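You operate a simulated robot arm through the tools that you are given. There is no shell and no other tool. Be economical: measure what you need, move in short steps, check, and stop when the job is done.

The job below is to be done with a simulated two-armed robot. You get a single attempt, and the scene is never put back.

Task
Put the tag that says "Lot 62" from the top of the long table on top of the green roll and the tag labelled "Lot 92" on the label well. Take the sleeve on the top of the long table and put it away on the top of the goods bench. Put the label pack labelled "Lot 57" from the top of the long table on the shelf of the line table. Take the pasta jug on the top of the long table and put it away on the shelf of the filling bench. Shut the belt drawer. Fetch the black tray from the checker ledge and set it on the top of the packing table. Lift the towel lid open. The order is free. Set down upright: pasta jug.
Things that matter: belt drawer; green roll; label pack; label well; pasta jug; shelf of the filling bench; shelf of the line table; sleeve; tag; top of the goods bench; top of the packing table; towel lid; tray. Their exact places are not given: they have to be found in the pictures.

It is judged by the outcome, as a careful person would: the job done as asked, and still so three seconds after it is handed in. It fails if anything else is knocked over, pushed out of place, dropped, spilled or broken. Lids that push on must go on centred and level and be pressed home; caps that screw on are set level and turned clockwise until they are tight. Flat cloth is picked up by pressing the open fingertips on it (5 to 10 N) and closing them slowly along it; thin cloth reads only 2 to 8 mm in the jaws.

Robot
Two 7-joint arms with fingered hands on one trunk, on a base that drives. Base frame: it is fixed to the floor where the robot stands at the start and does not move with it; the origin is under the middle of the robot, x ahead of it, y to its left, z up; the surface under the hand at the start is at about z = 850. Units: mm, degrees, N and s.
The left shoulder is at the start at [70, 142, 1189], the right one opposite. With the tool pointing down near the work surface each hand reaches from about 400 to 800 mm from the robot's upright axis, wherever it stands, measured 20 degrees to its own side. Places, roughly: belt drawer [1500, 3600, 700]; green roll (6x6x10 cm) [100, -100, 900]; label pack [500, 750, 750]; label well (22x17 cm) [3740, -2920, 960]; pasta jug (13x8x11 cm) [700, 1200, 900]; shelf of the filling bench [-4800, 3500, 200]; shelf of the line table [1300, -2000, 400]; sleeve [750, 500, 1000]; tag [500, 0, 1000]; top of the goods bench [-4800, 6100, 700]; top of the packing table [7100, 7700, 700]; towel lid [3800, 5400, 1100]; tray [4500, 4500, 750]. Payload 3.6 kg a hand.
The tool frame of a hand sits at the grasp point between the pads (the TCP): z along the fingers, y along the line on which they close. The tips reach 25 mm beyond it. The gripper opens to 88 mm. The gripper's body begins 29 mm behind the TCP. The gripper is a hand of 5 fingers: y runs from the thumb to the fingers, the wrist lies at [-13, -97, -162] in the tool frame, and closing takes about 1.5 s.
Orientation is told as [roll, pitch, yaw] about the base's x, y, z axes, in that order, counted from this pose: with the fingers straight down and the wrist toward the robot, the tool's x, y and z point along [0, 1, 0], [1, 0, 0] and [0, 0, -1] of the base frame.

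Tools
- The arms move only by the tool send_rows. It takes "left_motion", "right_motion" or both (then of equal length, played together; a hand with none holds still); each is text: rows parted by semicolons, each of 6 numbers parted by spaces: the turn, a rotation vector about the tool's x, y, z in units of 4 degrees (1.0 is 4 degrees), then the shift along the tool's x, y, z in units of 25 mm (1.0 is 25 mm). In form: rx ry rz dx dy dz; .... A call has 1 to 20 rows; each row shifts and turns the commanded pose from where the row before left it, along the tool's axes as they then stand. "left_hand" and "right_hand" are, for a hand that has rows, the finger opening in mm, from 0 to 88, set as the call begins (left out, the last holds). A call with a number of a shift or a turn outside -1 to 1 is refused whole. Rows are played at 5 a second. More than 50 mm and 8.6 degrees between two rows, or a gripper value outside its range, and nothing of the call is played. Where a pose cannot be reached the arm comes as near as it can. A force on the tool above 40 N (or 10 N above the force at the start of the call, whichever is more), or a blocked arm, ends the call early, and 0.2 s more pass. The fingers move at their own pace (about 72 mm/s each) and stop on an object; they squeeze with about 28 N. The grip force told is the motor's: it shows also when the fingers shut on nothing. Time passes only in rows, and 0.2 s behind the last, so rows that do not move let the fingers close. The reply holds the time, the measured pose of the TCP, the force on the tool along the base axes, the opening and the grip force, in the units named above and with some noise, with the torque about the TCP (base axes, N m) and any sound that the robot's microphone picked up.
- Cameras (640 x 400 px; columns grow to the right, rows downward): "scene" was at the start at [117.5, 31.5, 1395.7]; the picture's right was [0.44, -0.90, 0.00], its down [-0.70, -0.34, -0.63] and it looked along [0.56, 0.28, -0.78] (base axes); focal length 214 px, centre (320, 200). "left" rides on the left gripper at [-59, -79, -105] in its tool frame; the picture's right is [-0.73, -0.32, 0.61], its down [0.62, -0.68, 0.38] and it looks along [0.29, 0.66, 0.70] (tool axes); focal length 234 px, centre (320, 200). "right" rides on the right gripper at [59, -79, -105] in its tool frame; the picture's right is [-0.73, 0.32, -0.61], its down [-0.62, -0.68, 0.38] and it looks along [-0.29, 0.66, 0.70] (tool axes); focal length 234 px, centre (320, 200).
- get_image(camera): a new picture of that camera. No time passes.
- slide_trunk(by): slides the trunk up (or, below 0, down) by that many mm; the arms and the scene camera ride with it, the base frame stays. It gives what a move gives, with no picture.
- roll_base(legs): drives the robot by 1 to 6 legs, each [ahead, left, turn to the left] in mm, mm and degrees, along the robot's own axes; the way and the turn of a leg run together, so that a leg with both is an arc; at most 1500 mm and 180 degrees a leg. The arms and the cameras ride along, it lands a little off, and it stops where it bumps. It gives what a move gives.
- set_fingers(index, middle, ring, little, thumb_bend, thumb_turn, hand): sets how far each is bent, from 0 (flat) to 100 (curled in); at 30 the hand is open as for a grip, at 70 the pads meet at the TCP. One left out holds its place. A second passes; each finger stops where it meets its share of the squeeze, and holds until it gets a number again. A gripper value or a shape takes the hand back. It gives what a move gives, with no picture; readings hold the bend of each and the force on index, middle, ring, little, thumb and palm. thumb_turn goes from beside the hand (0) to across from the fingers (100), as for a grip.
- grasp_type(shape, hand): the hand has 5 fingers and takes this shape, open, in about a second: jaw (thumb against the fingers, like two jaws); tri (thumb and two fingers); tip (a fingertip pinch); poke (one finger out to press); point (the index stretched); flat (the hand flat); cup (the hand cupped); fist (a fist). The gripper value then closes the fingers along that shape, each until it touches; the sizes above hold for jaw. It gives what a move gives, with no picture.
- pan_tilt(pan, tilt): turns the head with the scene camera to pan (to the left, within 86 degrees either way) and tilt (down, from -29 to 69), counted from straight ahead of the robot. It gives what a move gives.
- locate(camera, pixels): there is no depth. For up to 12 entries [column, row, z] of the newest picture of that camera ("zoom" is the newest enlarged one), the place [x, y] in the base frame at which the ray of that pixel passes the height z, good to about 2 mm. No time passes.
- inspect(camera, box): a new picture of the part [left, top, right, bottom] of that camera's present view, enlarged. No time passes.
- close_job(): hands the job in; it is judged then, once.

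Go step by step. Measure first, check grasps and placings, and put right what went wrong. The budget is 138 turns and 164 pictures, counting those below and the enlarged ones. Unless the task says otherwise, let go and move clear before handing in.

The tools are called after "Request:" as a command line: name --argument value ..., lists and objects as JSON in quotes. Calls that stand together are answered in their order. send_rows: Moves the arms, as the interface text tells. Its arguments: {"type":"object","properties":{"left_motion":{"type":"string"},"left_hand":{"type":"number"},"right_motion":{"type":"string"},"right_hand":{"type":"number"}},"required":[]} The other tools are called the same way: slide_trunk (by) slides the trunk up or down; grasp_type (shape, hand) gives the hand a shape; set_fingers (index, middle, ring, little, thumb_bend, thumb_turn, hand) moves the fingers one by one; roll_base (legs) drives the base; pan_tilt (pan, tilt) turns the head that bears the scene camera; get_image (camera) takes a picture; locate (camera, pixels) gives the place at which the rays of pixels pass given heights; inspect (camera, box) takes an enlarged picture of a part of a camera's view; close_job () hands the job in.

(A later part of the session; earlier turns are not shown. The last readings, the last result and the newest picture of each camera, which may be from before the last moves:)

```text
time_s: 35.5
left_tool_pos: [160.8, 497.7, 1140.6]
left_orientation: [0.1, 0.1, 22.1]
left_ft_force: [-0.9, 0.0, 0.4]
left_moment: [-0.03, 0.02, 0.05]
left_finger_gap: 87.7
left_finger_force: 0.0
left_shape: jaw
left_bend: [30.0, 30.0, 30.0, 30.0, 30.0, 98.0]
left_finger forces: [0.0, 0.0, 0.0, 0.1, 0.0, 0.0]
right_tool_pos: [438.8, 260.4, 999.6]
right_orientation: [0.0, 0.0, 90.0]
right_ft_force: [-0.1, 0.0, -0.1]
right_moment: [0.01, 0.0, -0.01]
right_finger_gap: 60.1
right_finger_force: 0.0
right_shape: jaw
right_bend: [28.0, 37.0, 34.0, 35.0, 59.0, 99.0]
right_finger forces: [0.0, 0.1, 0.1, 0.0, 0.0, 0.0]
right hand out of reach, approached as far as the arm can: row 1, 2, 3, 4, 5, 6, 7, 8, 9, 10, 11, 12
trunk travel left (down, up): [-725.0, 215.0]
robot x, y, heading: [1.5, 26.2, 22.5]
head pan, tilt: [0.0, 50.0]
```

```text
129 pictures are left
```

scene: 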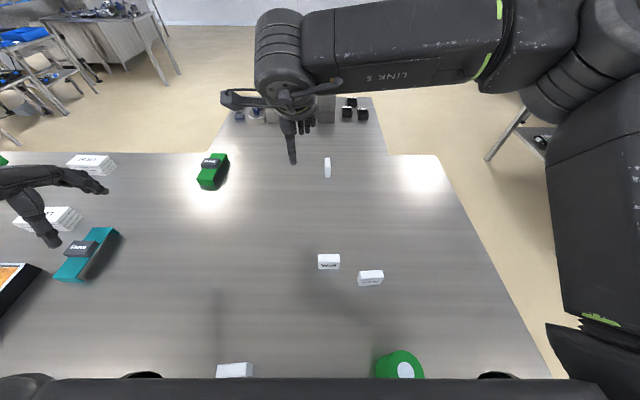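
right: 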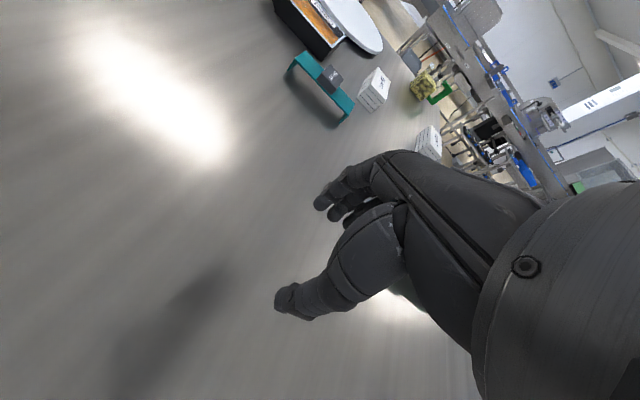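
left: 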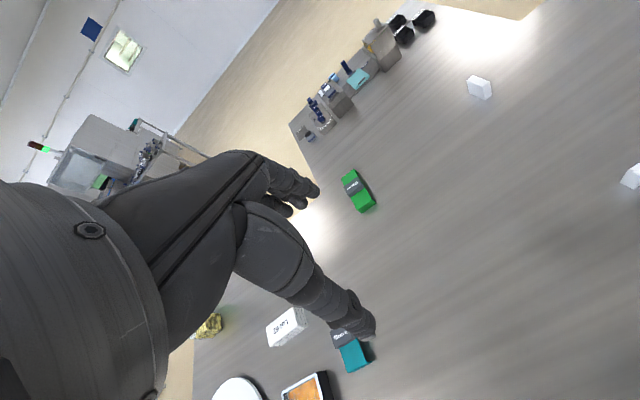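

The arm held still because the commanded yaw overshot. I unwind the yaw by ~14° to see what becomes reachable.

Request:
send_rows --right_motion "0 0 1 0 0 0; 0 0 1 0 0 0; 0 0 1 0 0 0; 0 0 0 0 0 0"

```text
time_s: 36.5
left_tool_pos: [160.6, 496.5, 1141.3]
left_orientation: [0.1, 0.0, 22.1]
left_ft_force: [-0.2, -0.9, -0.6]
left_moment: [0.01, -0.01, 0.01]
left_finger_gap: 87.8
left_finger_force: 0.0
left_shape: jaw
left_bend: [30.0, 30.0, 30.0, 30.0, 30.0, 98.0]
left_finger forces: [0.0, 0.1, 0.0, 0.0, 0.0, 0.0]
right_tool_pos: [437.8, 258.8, 999.1]
right_orientation: [-0.1, 0.0, 78.1]
right_ft_force: [0.9, 0.1, 0.6]
right_moment: [0.01, 0.0, 0.02]
right_finger_gap: 60.3
right_finger_force: 0.1
right_shape: jaw
right_bend: [28.0, 37.0, 34.0, 35.0, 59.0, 99.0]
right_finger forces: [0.1, 0.0, 0.0, 0.0, 0.1, 0.0]
trunk travel left (down, up): [-725.0, 215.0]
robot x, y, heading: [4.8, 24.3, 22.0]
head pan, tilt: [0.0, 50.0]
```

Unreachable rows simply hold, so I'm at yaw 78. Now translate over the tag, then restore yaw to 90.

Request:
send_rows --right_motion "0 0 0 -0.939 -0.542 0; 0 0 0 -0.939 -0.542 0; 0 0 0 -0.939 -0.542 0; 0 0 0 -0.939 -0.542 0; 0 0 0 -0.939 -0.542 0; 0 0 0 -0.939 -0.542 0; 0 0 0 -0.939 -0.542 0; 0 0 0 -0.939 -0.542 0; 0 0 0 -0.939 -0.542 0; 0 0 0 -0.939 -0.542 0; 0 0 0 -0.939 -0.542 0; 0 0 0 -0.939 -0.542 0; 0 0 0 -0.939 -0.542 0; 0 0 0 -0.939 -0.542 0; 0 0 -1 0 0 0; 0 0 -1 0 0 0; 0 0 -1 0 0 0"

Request:
get_image --camera "right"

```text
time_s: 40.1
left_tool_pos: [161.2, 497.5, 1140.0]
left_orientation: [0.0, 0.0, 22.2]
left_ft_force: [0.1, 0.1, 0.4]
left_moment: [-0.01, 0.0, 0.0]
left_finger_gap: 87.7
left_finger_force: 0.1
left_shape: jaw
left_bend: [30.0, 30.0, 30.0, 30.0, 30.0, 98.0]
left_finger forces: [0.0, 0.0, 0.1, 0.1, 0.1, 0.0]
right_tool_pos: [519.8, 183.5, 999.0]
right_orientation: [-0.1, 0.0, 78.1]
right_ft_force: [-0.3, 0.5, -0.3]
right_moment: [-0.01, -0.03, -0.04]
right_finger_gap: 60.0
right_finger_force: 0.0
right_shape: jaw
right_bend: [28.0, 38.0, 34.0, 35.0, 59.0, 99.0]
right_finger forces: [0.0, 0.0, 0.0, 0.0, 0.0, 0.0]
right hand out of reach, approached as far as the arm can: row 5, 6, 7, 8, 9, 10, 11, 12, 13, 14, 15, 16, 17
trunk travel left (down, up): [-725.0, 215.0]
robot x, y, heading: [2.8, 26.6, 22.1]
head pan, tilt: [0.0, 50.0]
```

```text
128 pictures are left
```

right: 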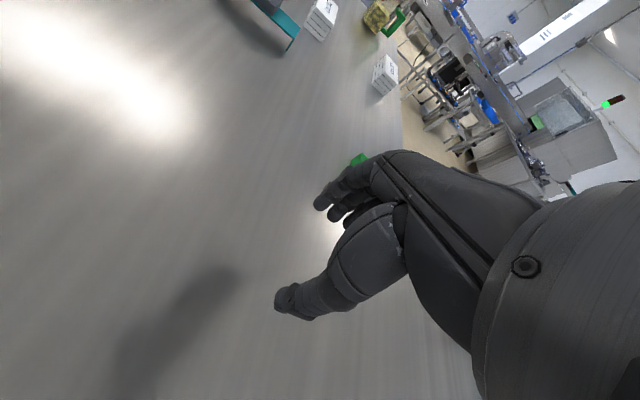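

Positive yaw is poorly reachable. The tag is 57 mm long along x and the jaws open to 88, so I'll grip it by its ends with yaw 0: I unwind the hand.

Request:
send_rows --right_motion "0 0 0.976 0 0 0; 0 0 0.976 0 0 0; 0 0 0.976 0 0 0; 0 0 0.976 0 0 0; 0 0 0.976 0 0 0; 0 0 0.976 0 0 0; 0 0 0.976 0 0 0; 0 0 0.976 0 0 0; 0 0 0.976 0 0 0; 0 0 0.976 0 0 0; 0 0 0.976 0 0 0; 0 0 0.976 0 0 0; 0 0 0.976 0 0 0; 0 0 0.976 0 0 0; 0 0 0.976 0 0 0; 0 0 0.976 0 0 0; 0 0 0.976 0 0 0; 0 0 0.976 0 0 0; 0 0 0.976 0 0 0; 0 0 0.976 0 0 0" --right_hand 88

```text
time_s: 44.3
left_tool_pos: [160.4, 497.1, 1140.7]
left_orientation: [0.0, -0.1, 22.1]
left_ft_force: [-0.1, -0.9, 0.6]
left_moment: [0.0, 0.01, 0.01]
left_finger_gap: 88.0
left_finger_force: 0.1
left_shape: jaw
left_bend: [30.0, 30.0, 30.0, 30.0, 30.0, 98.0]
left_finger forces: [0.0, 0.0, 0.0, 0.1, 0.0, 0.1]
right_tool_pos: [518.8, 184.7, 998.4]
right_orientation: [0.0, -0.1, -0.2]
right_ft_force: [0.0, 0.3, 0.2]
right_moment: [0.02, 0.0, 0.01]
right_finger_gap: 87.8
right_finger_force: 0.1
right_shape: jaw
right_bend: [30.0, 30.0, 30.0, 30.0, 30.0, 98.0]
right_finger forces: [0.1, 0.0, 0.0, 0.1, 0.0, 0.1]
trunk travel left (down, up): [-725.0, 215.0]
robot x, y, heading: [-1.5, 26.7, 22.0]
head pan, tilt: [0.0, 50.0]
```

Yaw 0 now. I shift to above the tag (720,5).

Request:
send_rows --right_motion "0 0 0 -0.8 0.893 0; 0 0 0 -0.8 0.893 0; 0 0 0 -0.8 0.893 0; 0 0 0 -0.8 0.893 0; 0 0 0 -0.8 0.893 0; 0 0 0 -0.8 0.893 0; 0 0 0 -0.8 0.893 0; 0 0 0 -0.8 0.893 0; 0 0 0 -0.8 0.893 0; 0 0 0 0 0 0"

Request:
get_image --camera "right"

Request:
pan_tilt --pan -20 --tilt 50

Request:
get_image --camera "scene"

```text
time_s: 46.5
left_tool_pos: [161.2, 497.5, 1140.3]
left_orientation: [0.0, 0.0, 22.2]
left_ft_force: [0.0, -0.5, 0.1]
left_moment: [0.02, -0.01, 0.02]
left_finger_gap: 88.0
left_finger_force: 0.0
left_shape: jaw
left_bend: [30.0, 30.0, 30.0, 30.0, 30.0, 98.0]
left_finger forces: [0.1, 0.1, 0.1, 0.1, 0.1, 0.0]
right_tool_pos: [721.8, 5.6, 997.9]
right_orientation: [0.0, 0.0, 0.1]
right_ft_force: [0.0, 0.4, -0.4]
right_moment: [0.0, -0.02, 0.01]
right_finger_gap: 87.5
right_finger_force: 0.0
right_shape: jaw
right_bend: [30.0, 30.0, 30.0, 30.0, 30.0, 98.0]
right_finger forces: [0.0, 0.0, 0.0, 0.1, 0.0, 0.1]
trunk travel left (down, up): [-725.0, 215.0]
robot x, y, heading: [0.6, 24.8, 22.1]
head pan, tilt: [0.0, 50.0]
```

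```text
127 pictures are left
```

right: 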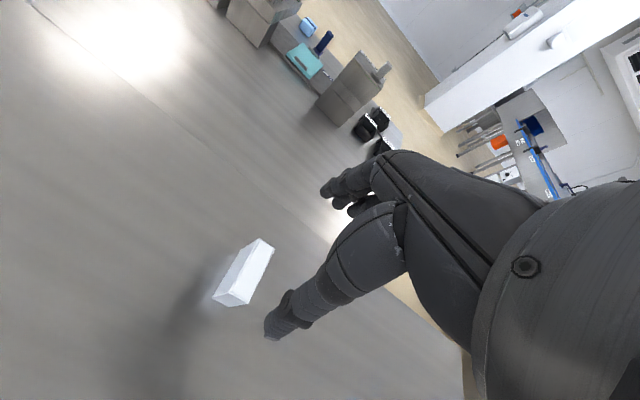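

```text
time_s: 47.3
left_tool_pos: [161.9, 497.4, 1140.7]
left_orientation: [0.0, 0.0, 22.1]
left_ft_force: [0.0, 0.2, 0.1]
left_moment: [0.02, 0.02, -0.02]
left_finger_gap: 87.6
left_finger_force: 0.1
left_shape: jaw
left_bend: [30.0, 30.0, 30.0, 30.0, 30.0, 98.0]
left_finger forces: [0.1, 0.1, 0.1, 0.0, 0.0, 0.0]
right_tool_pos: [720.0, 5.7, 997.6]
right_orientation: [0.0, -0.1, -0.1]
right_ft_force: [0.3, 0.2, 0.1]
right_moment: [0.0, 0.0, 0.02]
right_finger_gap: 87.6
right_finger_force: 0.1
right_shape: jaw
right_bend: [30.0, 30.0, 30.0, 30.0, 30.0, 98.0]
right_finger forces: [0.0, 0.1, 0.0, 0.1, 0.0, 0.0]
trunk travel left (down, up): [-725.0, 215.0]
robot x, y, heading: [2.9, 26.3, 22.0]
head pan, tilt: [-20.0, 50.0]
```

```text
126 pictures are left
```

scene: 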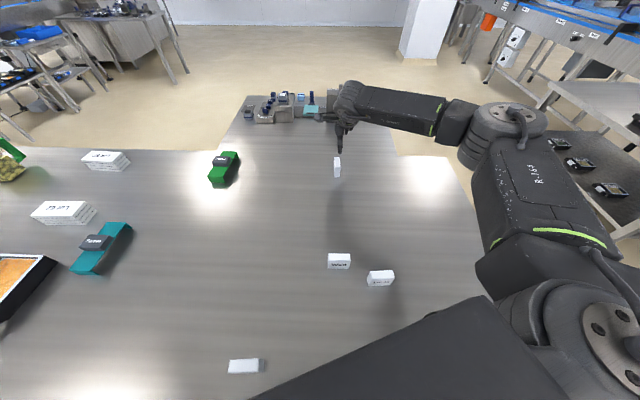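

The tag's pixel (245,272) matches the predicted point under the TCP, so I descend to z≈880 and close.

Request:
send_rows --right_motion "0 0 0 0 0 0.79; 0 0 0 0 0 0.79; 0 0 0 0 0 0.79; 0 0 0 0 0 0.79; 0 0 0 0 0 0.79; 0 0 0 0 0 0.79; 0 0 0 0 0 0"

Request:
send_rows --right_motion "0 0 0 0 0 0; 0 0 0 0 0 0; 0 0 0 0 0 0; 0 0 0 0 0 0; 0 0 0 0 0 0; 0 0 0 0 0 0; 0 0 0 0 0 0; 0 0 0 0 0 0; 0 0 0 0 0 0" --right_hand 40

Request:
get_image --camera "right"

```text
time_s: 48.9
left_tool_pos: [160.4, 496.8, 1140.3]
left_orientation: [0.0, 0.0, 22.1]
left_ft_force: [-0.7, 0.7, -0.1]
left_moment: [-0.01, -0.02, 0.0]
left_finger_gap: 87.6
left_finger_force: 0.1
left_shape: jaw
left_bend: [30.0, 30.0, 30.0, 30.0, 30.0, 98.0]
left_finger forces: [0.1, 0.0, 0.1, 0.0, 0.0, 0.0]
right_tool_pos: [718.2, 4.5, 879.2]
right_orientation: [0.0, -0.1, 0.1]
right_ft_force: [-0.1, 0.1, 0.8]
right_moment: [0.03, -0.02, 0.01]
right_finger_gap: 87.9
right_finger_force: 0.1
right_shape: jaw
right_bend: [30.0, 30.0, 30.0, 30.0, 30.0, 98.0]
right_finger forces: [0.0, 0.0, 0.1, 0.0, 0.0, 0.1]
trunk travel left (down, up): [-725.0, 215.0]
robot x, y, heading: [0.6, 21.8, 22.1]
head pan, tilt: [-20.0, 50.0]
```

```text
time_s: 50.9
left_tool_pos: [161.8, 496.7, 1141.5]
left_orientation: [0.0, 0.0, 22.1]
left_ft_force: [-0.1, -0.7, -0.9]
left_moment: [0.0, 0.0, 0.0]
left_finger_gap: 88.0
left_finger_force: 0.1
left_shape: jaw
left_bend: [30.0, 30.0, 30.0, 30.0, 30.0, 98.0]
left_finger forces: [0.0, 0.0, 0.1, 0.0, 0.0, 0.1]
right_tool_pos: [720.2, 5.2, 878.5]
right_orientation: [0.0, 0.1, 0.0]
right_ft_force: [0.0, 0.7, 0.3]
right_moment: [-0.01, 0.0, -0.01]
right_finger_gap: 33.2
right_finger_force: 28.6
right_shape: jaw
right_bend: [76.0, 74.0, 57.0, 54.0, 77.0, 100.0]
right_finger forces: [30.4, 3.0, 0.0, 0.0, 33.0, 0.0]
trunk travel left (down, up): [-725.0, 215.0]
robot x, y, heading: [0.3, 24.7, 22.1]
head pan, tilt: [-20.0, 50.0]
```

```text
125 pictures are left
```

right: 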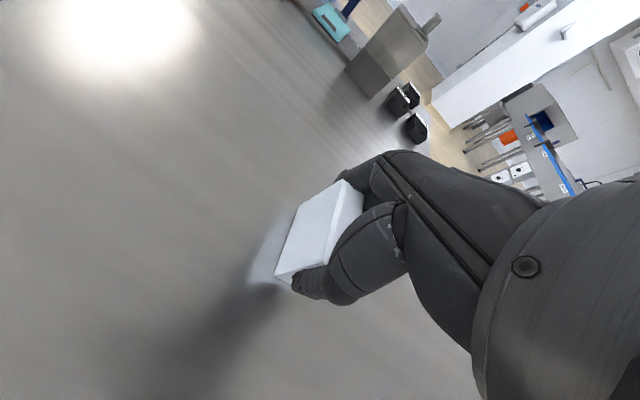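

The grip force is 28 N with gap 33; the tag may have twisted in the grip. I lift 80 mm and look at it.

Request:
send_rows --right_motion "0 0 0 0 0 -0.8; 0 0 0 0 0 -0.8; 0 0 0 0 0 -0.8; 0 0 0 0 0 -0.8; 0 0 0 0 0 -0.8; 0 0 0 0 0 0"

Request:
inspect --camera "right" --box '[220, 120, 420, 320]'

Request:
inspect --camera "scene" --box '[300, 60, 400, 200]'

```text
time_s: 52.3
left_tool_pos: [161.5, 496.9, 1139.1]
left_orientation: [0.0, 0.0, 22.1]
left_ft_force: [-0.6, -0.1, -0.6]
left_moment: [0.0, 0.0, 0.03]
left_finger_gap: 87.8
left_finger_force: 0.1
left_shape: jaw
left_bend: [30.0, 30.0, 30.0, 30.0, 30.0, 98.0]
left_finger forces: [0.0, 0.1, 0.0, 0.0, 0.0, 0.1]
right_tool_pos: [719.9, 4.5, 980.0]
right_orientation: [0.0, 0.1, 0.0]
right_ft_force: [1.1, -0.3, -0.6]
right_moment: [-0.01, 0.0, 0.0]
right_finger_gap: 33.4
right_finger_force: 28.0
right_shape: jaw
right_bend: [76.0, 74.0, 57.0, 54.0, 77.0, 100.0]
right_finger forces: [31.1, 3.2, 0.0, 0.0, 33.5, 0.0]
trunk travel left (down, up): [-725.0, 215.0]
robot x, y, heading: [-4.3, 26.1, 22.3]
head pan, tilt: [-20.0, 50.0]
```

```text
2.00 times, centred on (320, 220) of right
```

zoom: 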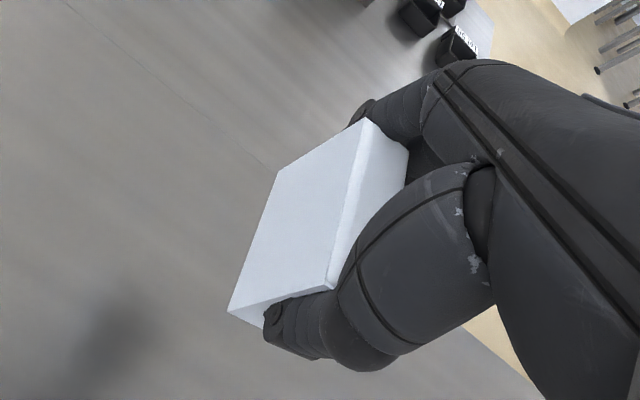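

```text
2.86 times, centred on (350, 130) of scene
```

zoom: 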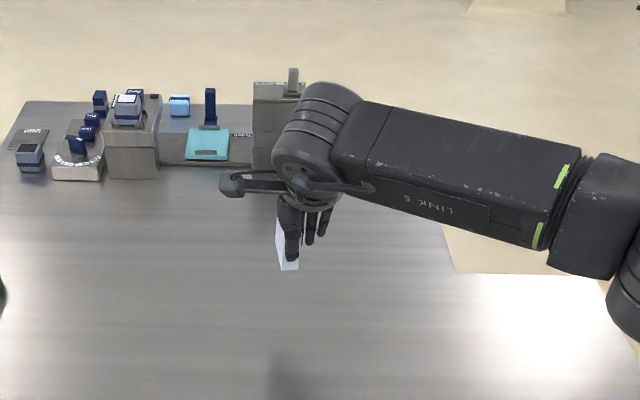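

The tag is held by its ends, upright. I drive back 350 mm (along base x) to bring the roll into reach, and look.

Request:
roll_base --legs '[[-324, 131, 0]]'

Request:
pan_tilt --pan -30 --tilt 60

Request:
get_image --camera "scene"

```text
time_s: 54.6
left_tool_pos: [-184.5, 497.2, 1140.4]
left_orientation: [0.0, 0.1, 21.9]
left_ft_force: [-0.2, -0.3, -0.3]
left_moment: [-0.02, -0.01, 0.01]
left_finger_gap: 87.8
left_finger_force: 0.1
left_shape: jaw
left_bend: [30.0, 30.0, 30.0, 30.0, 30.0, 98.0]
left_finger forces: [0.0, 0.0, 0.0, 0.0, 0.0, 0.1]
right_tool_pos: [372.2, 3.0, 979.7]
right_orientation: [0.2, 0.0, -0.2]
right_ft_force: [0.4, 0.4, 0.0]
right_moment: [0.0, -0.06, 0.0]
right_finger_gap: 33.3
right_finger_force: 28.2
right_shape: jaw
right_bend: [76.0, 74.0, 57.0, 54.0, 77.0, 100.0]
right_finger forces: [31.0, 3.2, 0.0, 0.0, 33.5, 0.1]
trunk travel left (down, up): [-725.0, 215.0]
robot x, y, heading: [-346.9, 29.3, 22.0]
head pan, tilt: [-20.0, 50.0]
```

```text
time_s: 55.3
left_tool_pos: [-186.0, 497.6, 1141.3]
left_orientation: [0.0, 0.1, 21.9]
left_ft_force: [-0.5, -0.8, -1.4]
left_moment: [-0.01, -0.02, 0.0]
left_finger_gap: 87.7
left_finger_force: 0.1
left_shape: jaw
left_bend: [30.0, 30.0, 30.0, 30.0, 30.0, 98.0]
left_finger forces: [0.1, 0.0, 0.1, 0.0, 0.0, 0.1]
right_tool_pos: [371.2, 3.2, 980.5]
right_orientation: [-0.1, 0.0, -0.2]
right_ft_force: [0.6, 0.3, -0.6]
right_moment: [0.02, 0.0, 0.01]
right_finger_gap: 33.0
right_finger_force: 28.1
right_shape: jaw
right_bend: [76.0, 74.0, 57.0, 54.0, 77.0, 100.0]
right_finger forces: [31.0, 3.3, 0.0, 0.1, 33.4, 0.0]
trunk travel left (down, up): [-725.0, 215.0]
robot x, y, heading: [-344.1, 27.2, 22.0]
head pan, tilt: [-30.0, 60.0]
```

```text
122 pictures are left
```

scene: 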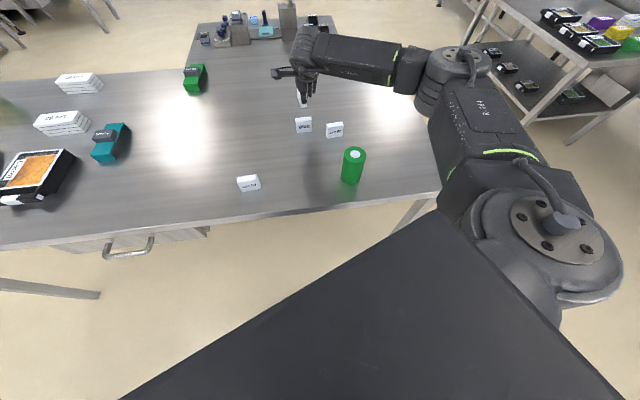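

Request:
inspect --camera "scene" --box '[290, 60, 386, 120]'

Request:
inspect --camera "scene" --box '[314, 130, 394, 190]'

```text
6.67 times, centred on (338, 90) of scene
```

zoom: 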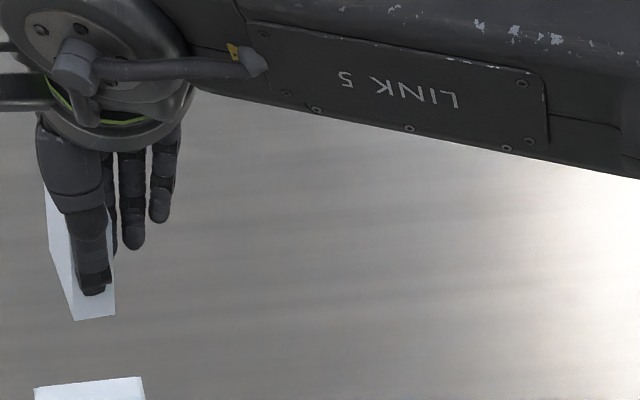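

```text
6.67 times, centred on (354, 160) of scene
```

zoom: 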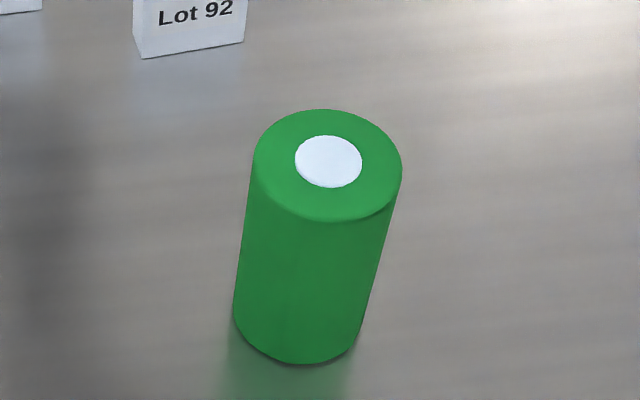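

Request:
locate --camera "zoom" --pixels '[[328, 161, 950], [253, 160, 950], [402, 165, 950], [330, 109, 950], [328, 222, 950], [298, 363, 850], [234, 312, 850], [358, 338, 850], [328, 161, 945], [328, 161, 955]]'

```text
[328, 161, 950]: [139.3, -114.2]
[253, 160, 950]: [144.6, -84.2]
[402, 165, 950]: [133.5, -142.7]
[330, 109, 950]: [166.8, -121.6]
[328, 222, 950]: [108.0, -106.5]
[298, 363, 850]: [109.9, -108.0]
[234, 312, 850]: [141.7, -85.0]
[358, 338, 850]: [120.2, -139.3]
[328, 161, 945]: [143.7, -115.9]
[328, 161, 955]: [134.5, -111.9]
```

The roll's top centre is (139,-113), z≈950. I lift 30 mm, move over it, and come to ~10 mm above contact.

Request:
send_rows --right_motion "0 0 0 0 0 -0.8; 0 0 0 0 0 -0.8; 0 0 0 -0.464 -0.93 0; 0 0 0 -0.464 -0.93 0; 0 0 0 -0.464 -0.93 0; 0 0 0 -0.464 -0.93 0; 0 0 0 -0.464 -0.93 0; 0 0 0 -0.464 -0.93 0; 0 0 0 -0.464 -0.93 0; 0 0 0 -0.464 -0.93 0; 0 0 0 -0.464 -0.93 0; 0 0 0 -0.464 -0.93 0; 0 0 0 0 0 0.6; 0 0 0 0 0 0.4; 0 0 0 0 0 0"

Request:
inspect --camera "scene" --box '[290, 90, 418, 190]'

Request:
get_image --camera "right"

```text
time_s: 58.5
left_tool_pos: [-187.3, 497.0, 1140.1]
left_orientation: [0.0, 0.1, 21.9]
left_ft_force: [0.2, 0.0, -0.3]
left_moment: [0.0, -0.01, 0.03]
left_finger_gap: 87.5
left_finger_force: 0.0
left_shape: jaw
left_bend: [30.0, 30.0, 30.0, 30.0, 30.0, 98.0]
left_finger forces: [0.1, 0.0, 0.0, 0.0, 0.1, 0.0]
right_tool_pos: [139.0, -110.9, 994.0]
right_orientation: [0.1, -0.1, -0.1]
right_ft_force: [-0.6, -0.4, -0.3]
right_moment: [-0.05, 0.01, 0.01]
right_finger_gap: 33.3
right_finger_force: 27.6
right_shape: jaw
right_bend: [76.0, 74.0, 57.0, 54.0, 77.0, 100.0]
right_finger forces: [31.7, 3.2, 0.0, 0.0, 33.6, 0.0]
trunk travel left (down, up): [-725.0, 215.0]
robot x, y, heading: [-345.8, 27.1, 21.8]
head pan, tilt: [-30.0, 60.0]
```

```text
4.00 times, centred on (354, 140) of scene
```

zoom: 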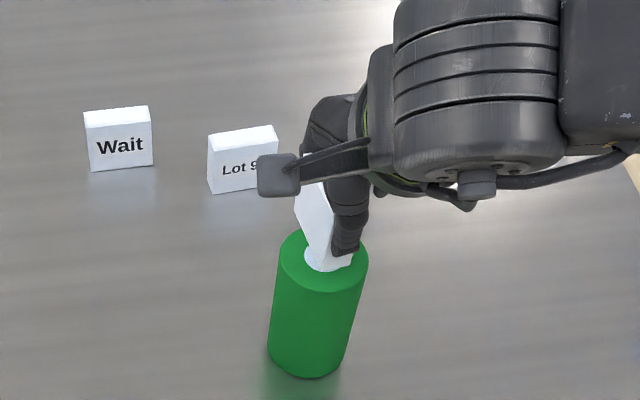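

```text
118 pictures are left
```

right: 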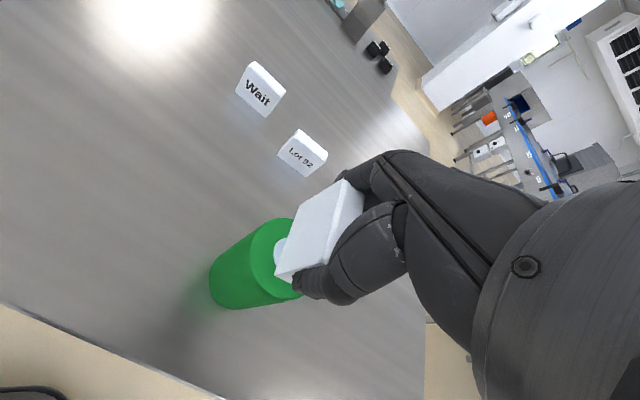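

I check the tag's near bottom edge position (zoom (315..352,268)) relative to the roll.

Request:
locate --camera "zoom" --pixels '[[313, 268, 965], [352, 265, 965], [333, 270, 965], [293, 210, 965]]'

Request:
inspect --camera "scene" --box '[330, 130, 394, 170]'

```text
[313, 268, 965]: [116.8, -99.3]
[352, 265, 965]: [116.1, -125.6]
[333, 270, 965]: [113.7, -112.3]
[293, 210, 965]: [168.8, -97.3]
```

```text
10.00 times, centred on (362, 150) of scene
```

zoom: 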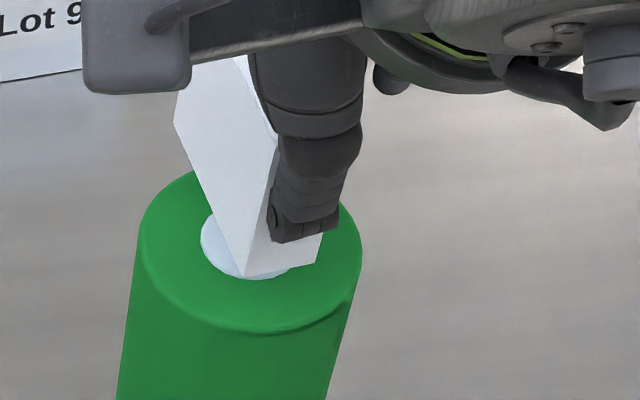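

The tag is centred over the roll (near end x≈115, y≈-111). I lower gently to contact and check force.

Request:
send_rows --right_motion "0 0 0 0 0 0.2; 0 0 0 0 0 0.2; 0 0 0 0 0 0.16; 0 0 0 0 0 0"

Request:
inspect --camera "scene" --box '[330, 130, 394, 170]'

```text
time_s: 59.5
left_tool_pos: [-186.4, 497.6, 1141.2]
left_orientation: [0.0, 0.0, 22.0]
left_ft_force: [0.4, -0.7, -0.3]
left_moment: [-0.01, -0.02, -0.02]
left_finger_gap: 87.7
left_finger_force: 0.1
left_shape: jaw
left_bend: [30.0, 30.0, 30.0, 30.0, 30.0, 98.0]
left_finger forces: [0.0, 0.0, 0.0, 0.0, 0.1, 0.1]
right_tool_pos: [141.2, -112.0, 979.6]
right_orientation: [0.0, -0.2, -0.3]
right_ft_force: [0.7, 0.9, -0.1]
right_moment: [-0.04, -0.03, -0.02]
right_finger_gap: 33.2
right_finger_force: 27.8
right_shape: jaw
right_bend: [76.0, 74.0, 57.0, 54.0, 77.0, 100.0]
right_finger forces: [31.8, 3.1, 0.0, 0.0, 33.6, 0.0]
trunk travel left (down, up): [-725.0, 215.0]
robot x, y, heading: [-350.2, 25.7, 22.2]
head pan, tilt: [-30.0, 60.0]
```

```text
10.00 times, centred on (362, 150) of scene
```

zoom: 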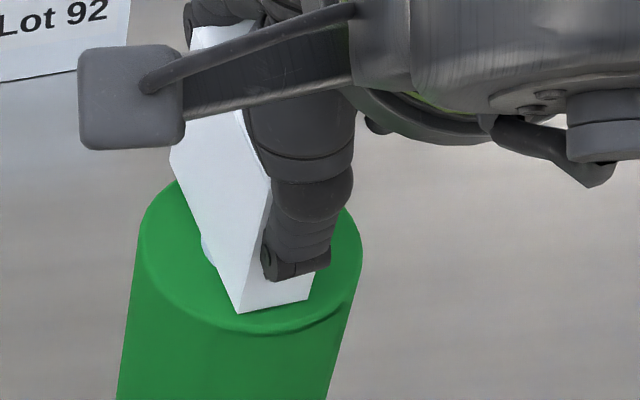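

No contact force yet; I lower 1.5 mm more twice, then open and rise clear.

Request:
send_rows --right_motion "0 0 0 0 0 0.05; 0 0 0 0 0 0.04; 0 0 0 0 0 0"

Request:
send_rows --right_motion "0 0 0 0 0 0; 0 0 0 0 0 0; 0 0 0 0 0 0; 0 0 0 0 0 0; 0 0 0 0 0 0; 0 0 0 0 0 0" --right_hand 88

Request:
send_rows --right_motion "0 0 0 0 0 -0.4; 0 0 0 0 0 -0.8; 0 0 0 0 0 -0.8; 0 0 0 0 0 -0.8; 0 0 0 0 0 -0.8; 0 0 0 0 0 0"

Request:
inspect --camera "scene" --box '[290, 90, 418, 190]'

```text
time_s: 60.3
left_tool_pos: [-187.6, 497.7, 1140.3]
left_orientation: [0.1, 0.0, 22.0]
left_ft_force: [-0.1, 0.0, 0.7]
left_moment: [0.02, 0.0, 0.01]
left_finger_gap: 88.0
left_finger_force: 0.3
left_shape: jaw
left_bend: [30.0, 30.0, 30.0, 30.0, 30.0, 98.0]
left_finger forces: [0.1, 0.1, 0.0, 0.0, 0.0, 0.0]
right_tool_pos: [139.3, -112.2, 977.8]
right_orientation: [0.0, -0.1, -0.1]
right_ft_force: [0.7, 0.5, 6.6]
right_moment: [-0.07, 0.13, -0.02]
right_finger_gap: 33.4
right_finger_force: 28.4
right_shape: jaw
right_bend: [76.0, 74.0, 57.0, 54.0, 77.0, 100.0]
right_finger forces: [33.7, 3.8, 0.1, 0.2, 33.5, 0.0]
trunk travel left (down, up): [-725.0, 215.0]
robot x, y, heading: [-345.3, 27.9, 22.0]
head pan, tilt: [-30.0, 60.0]
```

```text
time_s: 61.7
left_tool_pos: [-186.8, 497.6, 1141.4]
left_orientation: [-0.1, 0.0, 22.0]
left_ft_force: [0.4, 0.5, -0.2]
left_moment: [-0.03, -0.01, -0.01]
left_finger_gap: 87.9
left_finger_force: 0.1
left_shape: jaw
left_bend: [30.0, 30.0, 30.0, 30.0, 30.0, 98.0]
left_finger forces: [0.0, 0.0, 0.0, 0.0, 0.0, 0.0]
right_tool_pos: [139.1, -112.8, 977.7]
right_orientation: [-0.1, -0.1, -0.2]
right_ft_force: [-0.7, -0.3, 0.0]
right_moment: [0.01, 0.0, 0.02]
right_finger_gap: 87.7
right_finger_force: 0.0
right_shape: jaw
right_bend: [30.0, 30.0, 30.0, 30.0, 30.0, 98.0]
right_finger forces: [0.0, 0.0, 0.1, 0.1, 0.0, 0.0]
trunk travel left (down, up): [-725.0, 215.0]
robot x, y, heading: [-345.7, 27.2, 22.0]
head pan, tilt: [-30.0, 60.0]
```

```text
time_s: 63.1
left_tool_pos: [-186.9, 497.1, 1141.0]
left_orientation: [0.0, 0.0, 21.9]
left_ft_force: [0.9, 0.0, 0.5]
left_moment: [0.05, -0.02, -0.02]
left_finger_gap: 88.0
left_finger_force: 0.0
left_shape: jaw
left_bend: [30.0, 30.0, 30.0, 30.0, 30.0, 98.0]
left_finger forces: [0.0, 0.0, 0.1, 0.0, 0.0, 0.0]
right_tool_pos: [140.5, -110.1, 1067.1]
right_orientation: [0.0, 0.0, -0.1]
right_ft_force: [-0.3, 0.4, 0.2]
right_moment: [0.0, 0.03, 0.0]
right_finger_gap: 87.8
right_finger_force: 0.1
right_shape: jaw
right_bend: [30.0, 30.0, 30.0, 30.0, 30.0, 98.0]
right_finger forces: [0.0, 0.0, 0.0, 0.0, 0.1, 0.0]
trunk travel left (down, up): [-725.0, 215.0]
robot x, y, heading: [-347.5, 25.7, 22.0]
head pan, tilt: [-30.0, 60.0]
```

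```text
4.00 times, centred on (354, 140) of scene
```

zoom: 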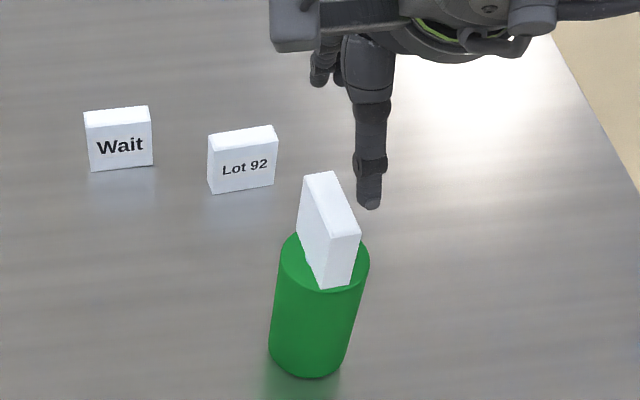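

Lot 62 stands on the roll. Next, Lot 92: I locate its corners from this zoom.

Request:
locate --camera "zoom" --pixels '[[213, 193, 850], [274, 185, 850], [208, 137, 897], [274, 125, 897], [278, 142, 897], [210, 152, 897]]'

```text
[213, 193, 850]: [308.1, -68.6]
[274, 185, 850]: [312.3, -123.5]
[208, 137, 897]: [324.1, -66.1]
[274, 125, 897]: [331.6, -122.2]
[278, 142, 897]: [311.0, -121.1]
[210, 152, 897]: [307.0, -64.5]
```

Lot 92's centre is (319,-94), turned about +4°. I move over with the hand turned 4°, and descend to z≈880.

Request:
send_rows --right_motion "0 0 -1 0 0 0; 0 0 0 0.018 0.896 0; 0 0 0 0.018 0.896 0; 0 0 0 0.018 0.896 0; 0 0 0 0.018 0.896 0; 0 0 0 0.018 0.896 0; 0 0 0 0.018 0.896 0; 0 0 0 0.018 0.896 0; 0 0 0 0.018 0.896 0; 0 0 0 0 0 0.75; 0 0 0 0 0 0.75; 0 0 0 0 0 0.75; 0 0 0 0 0 0.75; 0 0 0 0 0 0"

Request:
get_image --camera "right"

```text
time_s: 66.1
left_tool_pos: [-187.1, 497.7, 1139.4]
left_orientation: [0.0, 0.0, 21.8]
left_ft_force: [0.5, 0.1, -0.1]
left_moment: [0.0, 0.0, 0.0]
left_finger_gap: 87.7
left_finger_force: 0.1
left_shape: jaw
left_bend: [30.0, 30.0, 30.0, 30.0, 30.0, 98.0]
left_finger forces: [0.0, 0.1, 0.0, 0.1, 0.0, 0.0]
right_tool_pos: [319.6, -98.1, 991.3]
right_orientation: [0.0, -0.2, 3.8]
right_ft_force: [-0.1, -0.2, -0.5]
right_moment: [0.02, 0.01, 0.02]
right_finger_gap: 87.9
right_finger_force: 0.1
right_shape: jaw
right_bend: [30.0, 30.0, 30.0, 30.0, 30.0, 98.0]
right_finger forces: [0.1, 0.1, 0.1, 0.0, 0.0, 0.0]
trunk travel left (down, up): [-725.0, 215.0]
robot x, y, heading: [-351.2, 26.1, 22.0]
head pan, tilt: [-30.0, 60.0]
```

```text
114 pictures are left
```

right: 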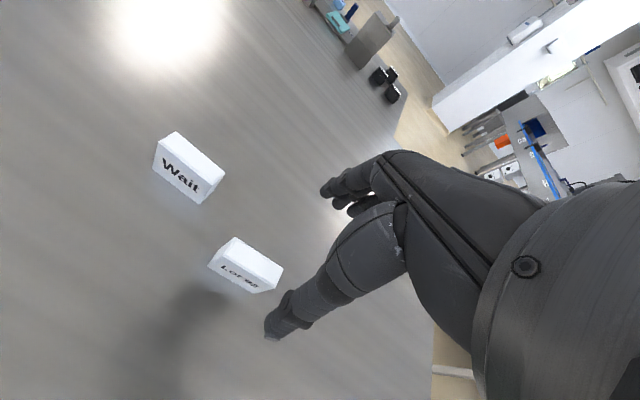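

The tag lies at the expected pixel (247,265). I descend to z≈879 and close.

Request:
send_rows --right_motion "0 0 0 0.1 0 0.75; 0 0 0 0.06 0 0.75; 0 0 0 0 0 0.75; 0 0 0 0 0 0.75; 0 0 0 0 0 0.75; 0 0 0 0 0 0.73; 0 0 0 0 0 0"

Request:
send_rows --right_motion "0 0 0 0 0 0; 0 0 0 0 0 0; 0 0 0 0 0 0; 0 0 0 0 0 0; 0 0 0 0 0 0; 0 0 0 0 0 0; 0 0 0 0 0 0; 0 0 0 0 0 0; 0 0 0 0 0 0" --right_hand 5

Request:
send_rows --right_motion "0 0 0 0 0 -0.8; 0 0 0 0 0 -0.8; 0 0 0 0 0 -0.8; 0 0 0 0 0 -0.8; 0 0 0 0 0 -0.8; 0 0 0 0 0 -0.8; 0 0 0 0 0 -0.8; 0 0 0 0 0 -0.8; 0 0 0 0 0 -0.8; 0 0 0 0 0 0"

Request:
get_image --camera "right"

Request:
get_image --camera "scene"

```text
time_s: 67.7
left_tool_pos: [-187.0, 498.1, 1140.9]
left_orientation: [0.0, 0.0, 21.9]
left_ft_force: [-0.4, 0.0, -0.5]
left_moment: [0.02, 0.02, 0.01]
left_finger_gap: 87.6
left_finger_force: 0.0
left_shape: jaw
left_bend: [30.0, 30.0, 30.0, 30.0, 30.0, 98.0]
left_finger forces: [0.1, 0.1, 0.0, 0.0, 0.0, 0.0]
right_tool_pos: [319.0, -92.3, 881.1]
right_orientation: [0.0, -0.1, 3.8]
right_ft_force: [0.5, 0.0, 0.6]
right_moment: [-0.02, 0.0, 0.0]
right_finger_gap: 88.0
right_finger_force: 0.1
right_shape: jaw
right_bend: [30.0, 30.0, 30.0, 30.0, 30.0, 98.0]
right_finger forces: [0.0, 0.0, 0.1, 0.0, 0.0, 0.0]
trunk travel left (down, up): [-725.0, 215.0]
robot x, y, heading: [-349.2, 25.7, 21.9]
head pan, tilt: [-30.0, 60.0]
```

```text
time_s: 69.7
left_tool_pos: [-186.0, 497.4, 1140.7]
left_orientation: [0.0, 0.0, 21.9]
left_ft_force: [-0.5, 0.6, 0.1]
left_moment: [0.02, -0.02, 0.0]
left_finger_gap: 87.6
left_finger_force: 0.1
left_shape: jaw
left_bend: [30.0, 30.0, 30.0, 30.0, 30.0, 98.0]
left_finger forces: [0.1, 0.1, 0.1, 0.1, 0.0, 0.0]
right_tool_pos: [318.4, -93.2, 880.8]
right_orientation: [0.0, 0.0, 3.7]
right_ft_force: [-0.1, -0.6, -0.4]
right_moment: [-0.02, 0.02, 0.02]
right_finger_gap: 13.5
right_finger_force: 27.9
right_shape: jaw
right_bend: [72.0, 64.0, 67.0, 70.0, 75.0, 100.0]
right_finger forces: [16.2, 6.5, 2.8, 0.0, 25.5, 0.0]
trunk travel left (down, up): [-725.0, 215.0]
robot x, y, heading: [-350.8, 30.2, 22.0]
head pan, tilt: [-30.0, 60.0]
```

```text
time_s: 71.9
left_tool_pos: [-186.5, 497.1, 1139.7]
left_orientation: [0.0, 0.0, 21.9]
left_ft_force: [-0.2, 0.3, -0.5]
left_moment: [0.0, 0.02, 0.01]
left_finger_gap: 87.9
left_finger_force: 0.0
left_shape: jaw
left_bend: [30.0, 30.0, 30.0, 30.0, 30.0, 98.0]
left_finger forces: [0.0, 0.0, 0.0, 0.0, 0.0, 0.0]
right_tool_pos: [317.5, -91.4, 1060.7]
right_orientation: [0.0, 0.0, 3.8]
right_ft_force: [-0.1, 0.2, -0.5]
right_moment: [0.01, 0.01, -0.01]
right_finger_gap: 13.2
right_finger_force: 28.0
right_shape: jaw
right_bend: [72.0, 65.0, 69.0, 70.0, 75.0, 99.0]
right_finger forces: [16.6, 6.2, 2.7, 0.1, 25.5, 0.0]
trunk travel left (down, up): [-725.0, 215.0]
robot x, y, heading: [-346.3, 26.9, 22.2]
head pan, tilt: [-30.0, 60.0]
```

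```text
113 pictures are left
```

right: 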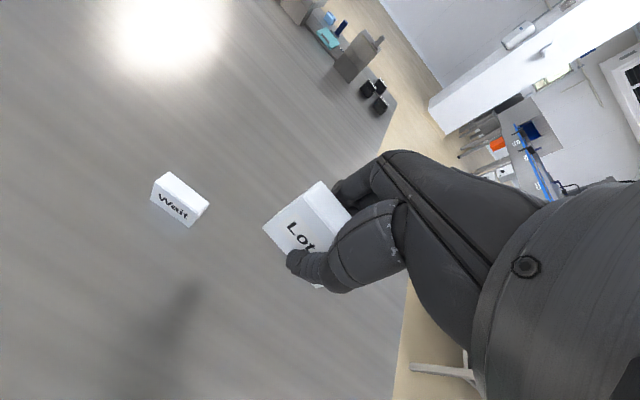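

```text
112 pictures are left
```

scene: 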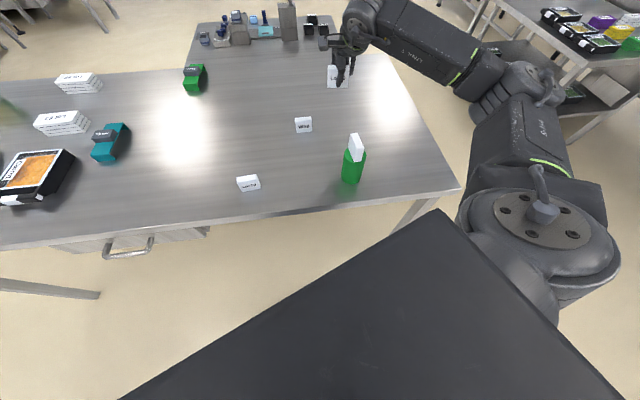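

Lot 92 is held in the right hand. Before driving left to the pack I look at the table-front drawer and legs to know the clearance.

Request:
pan_tilt --pan 25 --tilt 45

Request:
get_image --camera "scene"

```text
time_s: 73.1
left_tool_pos: [-186.0, 496.8, 1139.7]
left_orientation: [0.0, 0.0, 21.9]
left_ft_force: [0.0, -0.6, 0.6]
left_moment: [0.01, -0.01, -0.02]
left_finger_gap: 87.5
left_finger_force: 0.1
left_shape: jaw
left_bend: [30.0, 30.0, 30.0, 30.0, 30.0, 98.0]
left_finger forces: [0.0, 0.0, 0.0, 0.1, 0.0, 0.0]
right_tool_pos: [317.8, -92.8, 1060.6]
right_orientation: [0.1, 0.0, 3.8]
right_ft_force: [-0.9, -0.3, 0.2]
right_moment: [0.0, 0.0, 0.0]
right_finger_gap: 13.4
right_finger_force: 28.2
right_shape: jaw
right_bend: [72.0, 65.0, 69.0, 70.0, 75.0, 99.0]
right_finger forces: [16.5, 6.2, 2.7, 0.1, 25.5, 0.0]
trunk travel left (down, up): [-725.0, 215.0]
robot x, y, heading: [-346.9, 24.5, 22.1]
head pan, tilt: [25.0, 45.0]
```

```text
111 pictures are left
```

scene: 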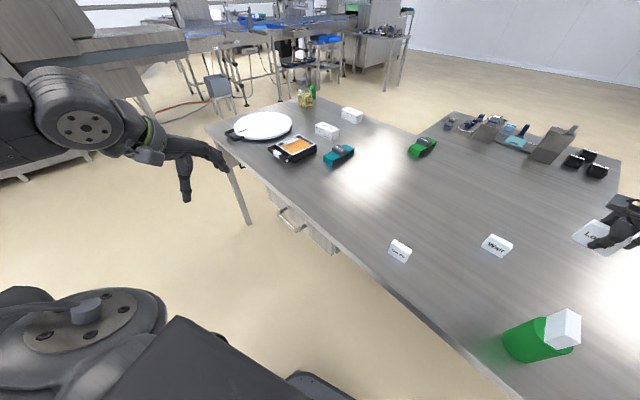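

Request:
locate --camera "scene" --pixels '[[283, 222, 770], [302, 230, 770], [338, 253, 850], [335, 247, 750], [210, 130, 850], [250, 222, 0], [300, 97, 850], [352, 113, 880], [305, 98, 900]]'

Request:
inspect --camera "scene" --box '[270, 70, 390, 145]'

Request:
inspect --camera "scene" --box '[100, 0, 420, 120]'

```text
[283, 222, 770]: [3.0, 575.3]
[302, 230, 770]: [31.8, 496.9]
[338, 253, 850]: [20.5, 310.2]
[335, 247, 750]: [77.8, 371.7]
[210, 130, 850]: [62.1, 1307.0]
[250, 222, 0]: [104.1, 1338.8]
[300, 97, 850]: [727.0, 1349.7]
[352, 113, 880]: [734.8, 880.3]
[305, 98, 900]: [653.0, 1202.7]
```

```text
5.33 times, centred on (330, 108) of scene
```

zoom: 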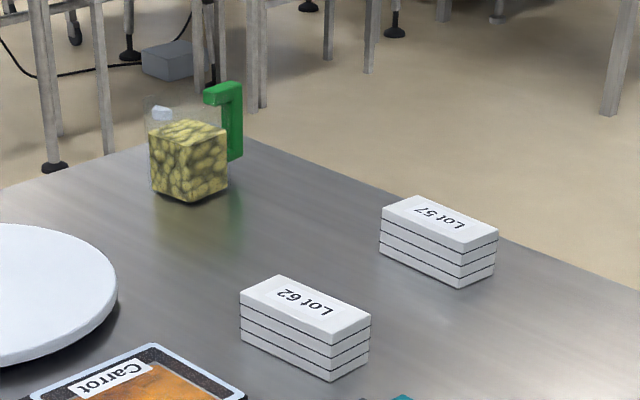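

```text
2.00 times, centred on (260, 60) of scene
```

zoom: 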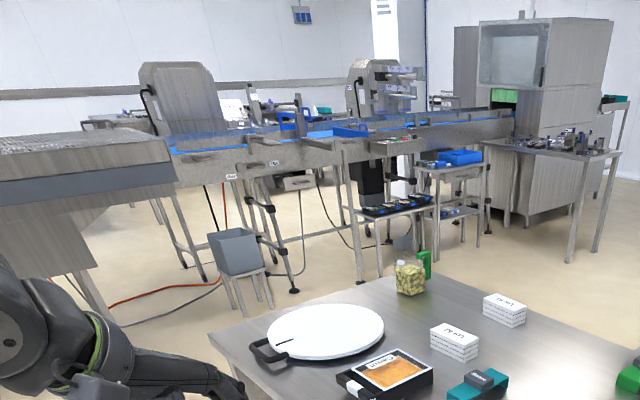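

The jug (653,1200) has its green handle toward +x; handles and pack are best taken from the far side. I check the free floor on both ways around.

Request:
pan_tilt --pan -72 --tilt 30

Request:
get_image --camera "scene"

Request:
locate --camera "scene" --pixels '[[320, 300, 0], [200, 200, 0], [320, 200, 0], [440, 200, 0]]'

Request:
pan_tilt --pan 75 --tilt 30

Request:
get_image --camera "scene"

```text
time_s: 74.9
left_tool_pos: [-186.1, 497.2, 1140.0]
left_orientation: [0.0, 0.1, 22.0]
left_ft_force: [-0.5, -0.5, 0.1]
left_moment: [0.01, -0.01, 0.02]
left_finger_gap: 88.0
left_finger_force: 0.1
left_shape: jaw
left_bend: [30.0, 30.0, 30.0, 30.0, 30.0, 98.0]
left_finger forces: [0.0, 0.0, 0.0, 0.0, 0.0, 0.0]
right_tool_pos: [317.8, -93.1, 1062.1]
right_orientation: [0.0, -0.1, 3.8]
right_ft_force: [-0.1, 0.0, -0.3]
right_moment: [-0.02, 0.05, -0.02]
right_finger_gap: 13.3
right_finger_force: 28.4
right_shape: jaw
right_bend: [72.0, 65.0, 69.0, 70.0, 75.0, 99.0]
right_finger forces: [16.6, 6.3, 2.7, 0.0, 25.5, 0.0]
trunk travel left (down, up): [-725.0, 215.0]
robot x, y, heading: [-349.9, 24.9, 22.0]
head pan, tilt: [-72.0, 30.0]
```

```text
108 pictures are left
```

scene: 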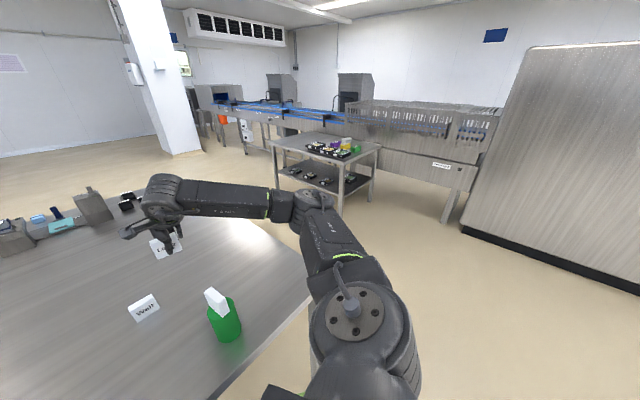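

```text
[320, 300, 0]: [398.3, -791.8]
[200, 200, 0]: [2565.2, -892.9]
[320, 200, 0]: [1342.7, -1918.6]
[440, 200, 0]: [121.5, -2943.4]
```

```text
time_s: 77.2
left_tool_pos: [-187.0, 497.5, 1140.1]
left_orientation: [-0.1, 0.0, 21.9]
left_ft_force: [-1.1, 0.3, 0.4]
left_moment: [0.02, 0.02, 0.01]
left_finger_gap: 87.9
left_finger_force: 0.0
left_shape: jaw
left_bend: [30.0, 30.0, 30.0, 30.0, 30.0, 98.0]
left_finger forces: [0.1, 0.0, 0.0, 0.1, 0.0, 0.1]
right_tool_pos: [317.3, -92.0, 1060.4]
right_orientation: [0.0, 0.0, 3.8]
right_ft_force: [0.6, 0.3, -0.3]
right_moment: [0.0, -0.01, 0.0]
right_finger_gap: 13.2
right_finger_force: 28.3
right_shape: jaw
right_bend: [72.0, 65.0, 69.0, 70.0, 75.0, 99.0]
right_finger forces: [16.6, 6.3, 2.7, 0.0, 25.5, 0.1]
trunk travel left (down, up): [-725.0, 215.0]
robot x, y, heading: [-344.7, 28.2, 22.1]
head pan, tilt: [75.0, 30.0]
```

```text
107 pictures are left
```

scene: 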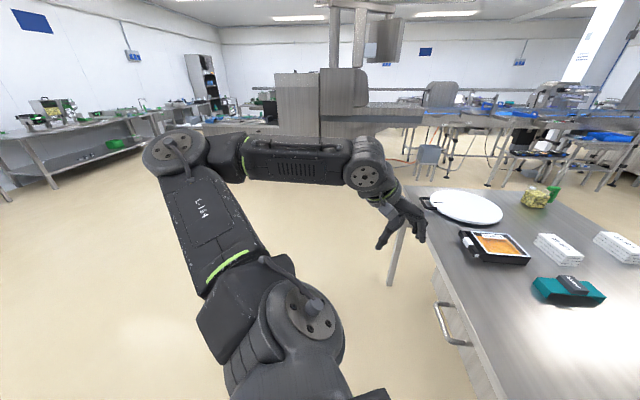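

The left side is free floor up to y≈3000, so I go around the left end: turn to +y, drive ahead, slide right past the table end, and face -x.

Request:
roll_base --legs '[[0, 0, 68], [1000, 0, 0], [825, 0, 0], [0, -1500, 0], [0, -250, 0], [0, 0, 90]]'

Request:
pan_tilt --pan 30 --tilt 45

Request:
get_image --camera "scene"

```text
time_s: 101.6
left_tool_pos: [1091.1, 1461.4, 1141.0]
left_orientation: [0.0, 0.0, -179.3]
left_ft_force: [0.6, 0.1, 0.8]
left_moment: [0.01, 0.04, 0.03]
left_finger_gap: 87.6
left_finger_force: 0.0
left_shape: jaw
left_bend: [30.0, 30.0, 30.0, 30.0, 30.0, 98.0]
left_finger forces: [0.0, 0.0, 0.0, 0.0, 0.0, 0.0]
right_tool_pos: [834.4, 2193.7, 1061.2]
right_orientation: [-0.1, 0.0, 162.6]
right_ft_force: [0.2, 0.2, 0.0]
right_moment: [0.02, -0.01, 0.02]
right_finger_gap: 13.1
right_finger_force: 27.6
right_shape: jaw
right_bend: [72.0, 65.0, 70.0, 70.0, 76.0, 99.0]
right_finger forces: [16.4, 5.9, 2.7, 0.0, 25.0, 0.0]
trunk travel left (down, up): [-725.0, 215.0]
robot x, y, heading: [1409.6, 1844.9, -179.2]
head pan, tilt: [75.0, 30.0]
```

```text
time_s: 102.8
left_tool_pos: [1091.6, 1460.9, 1140.9]
left_orientation: [0.0, 0.1, -179.4]
left_ft_force: [-0.5, 0.7, -0.2]
left_moment: [0.0, 0.04, -0.02]
left_finger_gap: 87.8
left_finger_force: 0.0
left_shape: jaw
left_bend: [30.0, 30.0, 30.0, 30.0, 30.0, 98.0]
left_finger forces: [0.0, 0.0, 0.0, 0.0, 0.1, 0.0]
right_tool_pos: [834.2, 2193.3, 1061.0]
right_orientation: [0.0, -0.1, 162.6]
right_ft_force: [-0.4, -0.4, -0.1]
right_moment: [-0.01, 0.0, -0.02]
right_finger_gap: 12.8
right_finger_force: 28.0
right_shape: jaw
right_bend: [72.0, 65.0, 70.0, 70.0, 76.0, 99.0]
right_finger forces: [16.5, 5.8, 2.6, 0.0, 25.0, 0.0]
trunk travel left (down, up): [-725.0, 215.0]
robot x, y, heading: [1410.4, 1844.3, -179.3]
head pan, tilt: [30.0, 45.0]
```

```text
106 pictures are left
```

scene: 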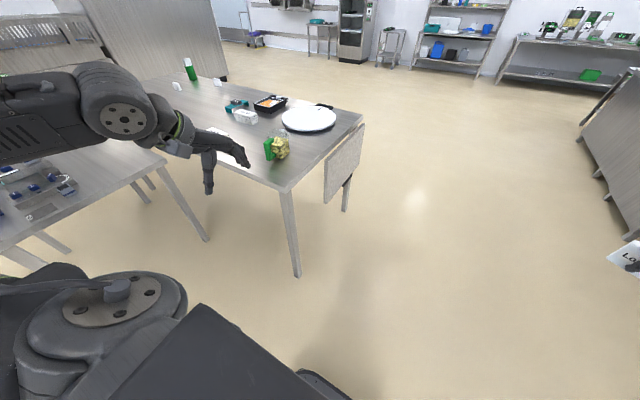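

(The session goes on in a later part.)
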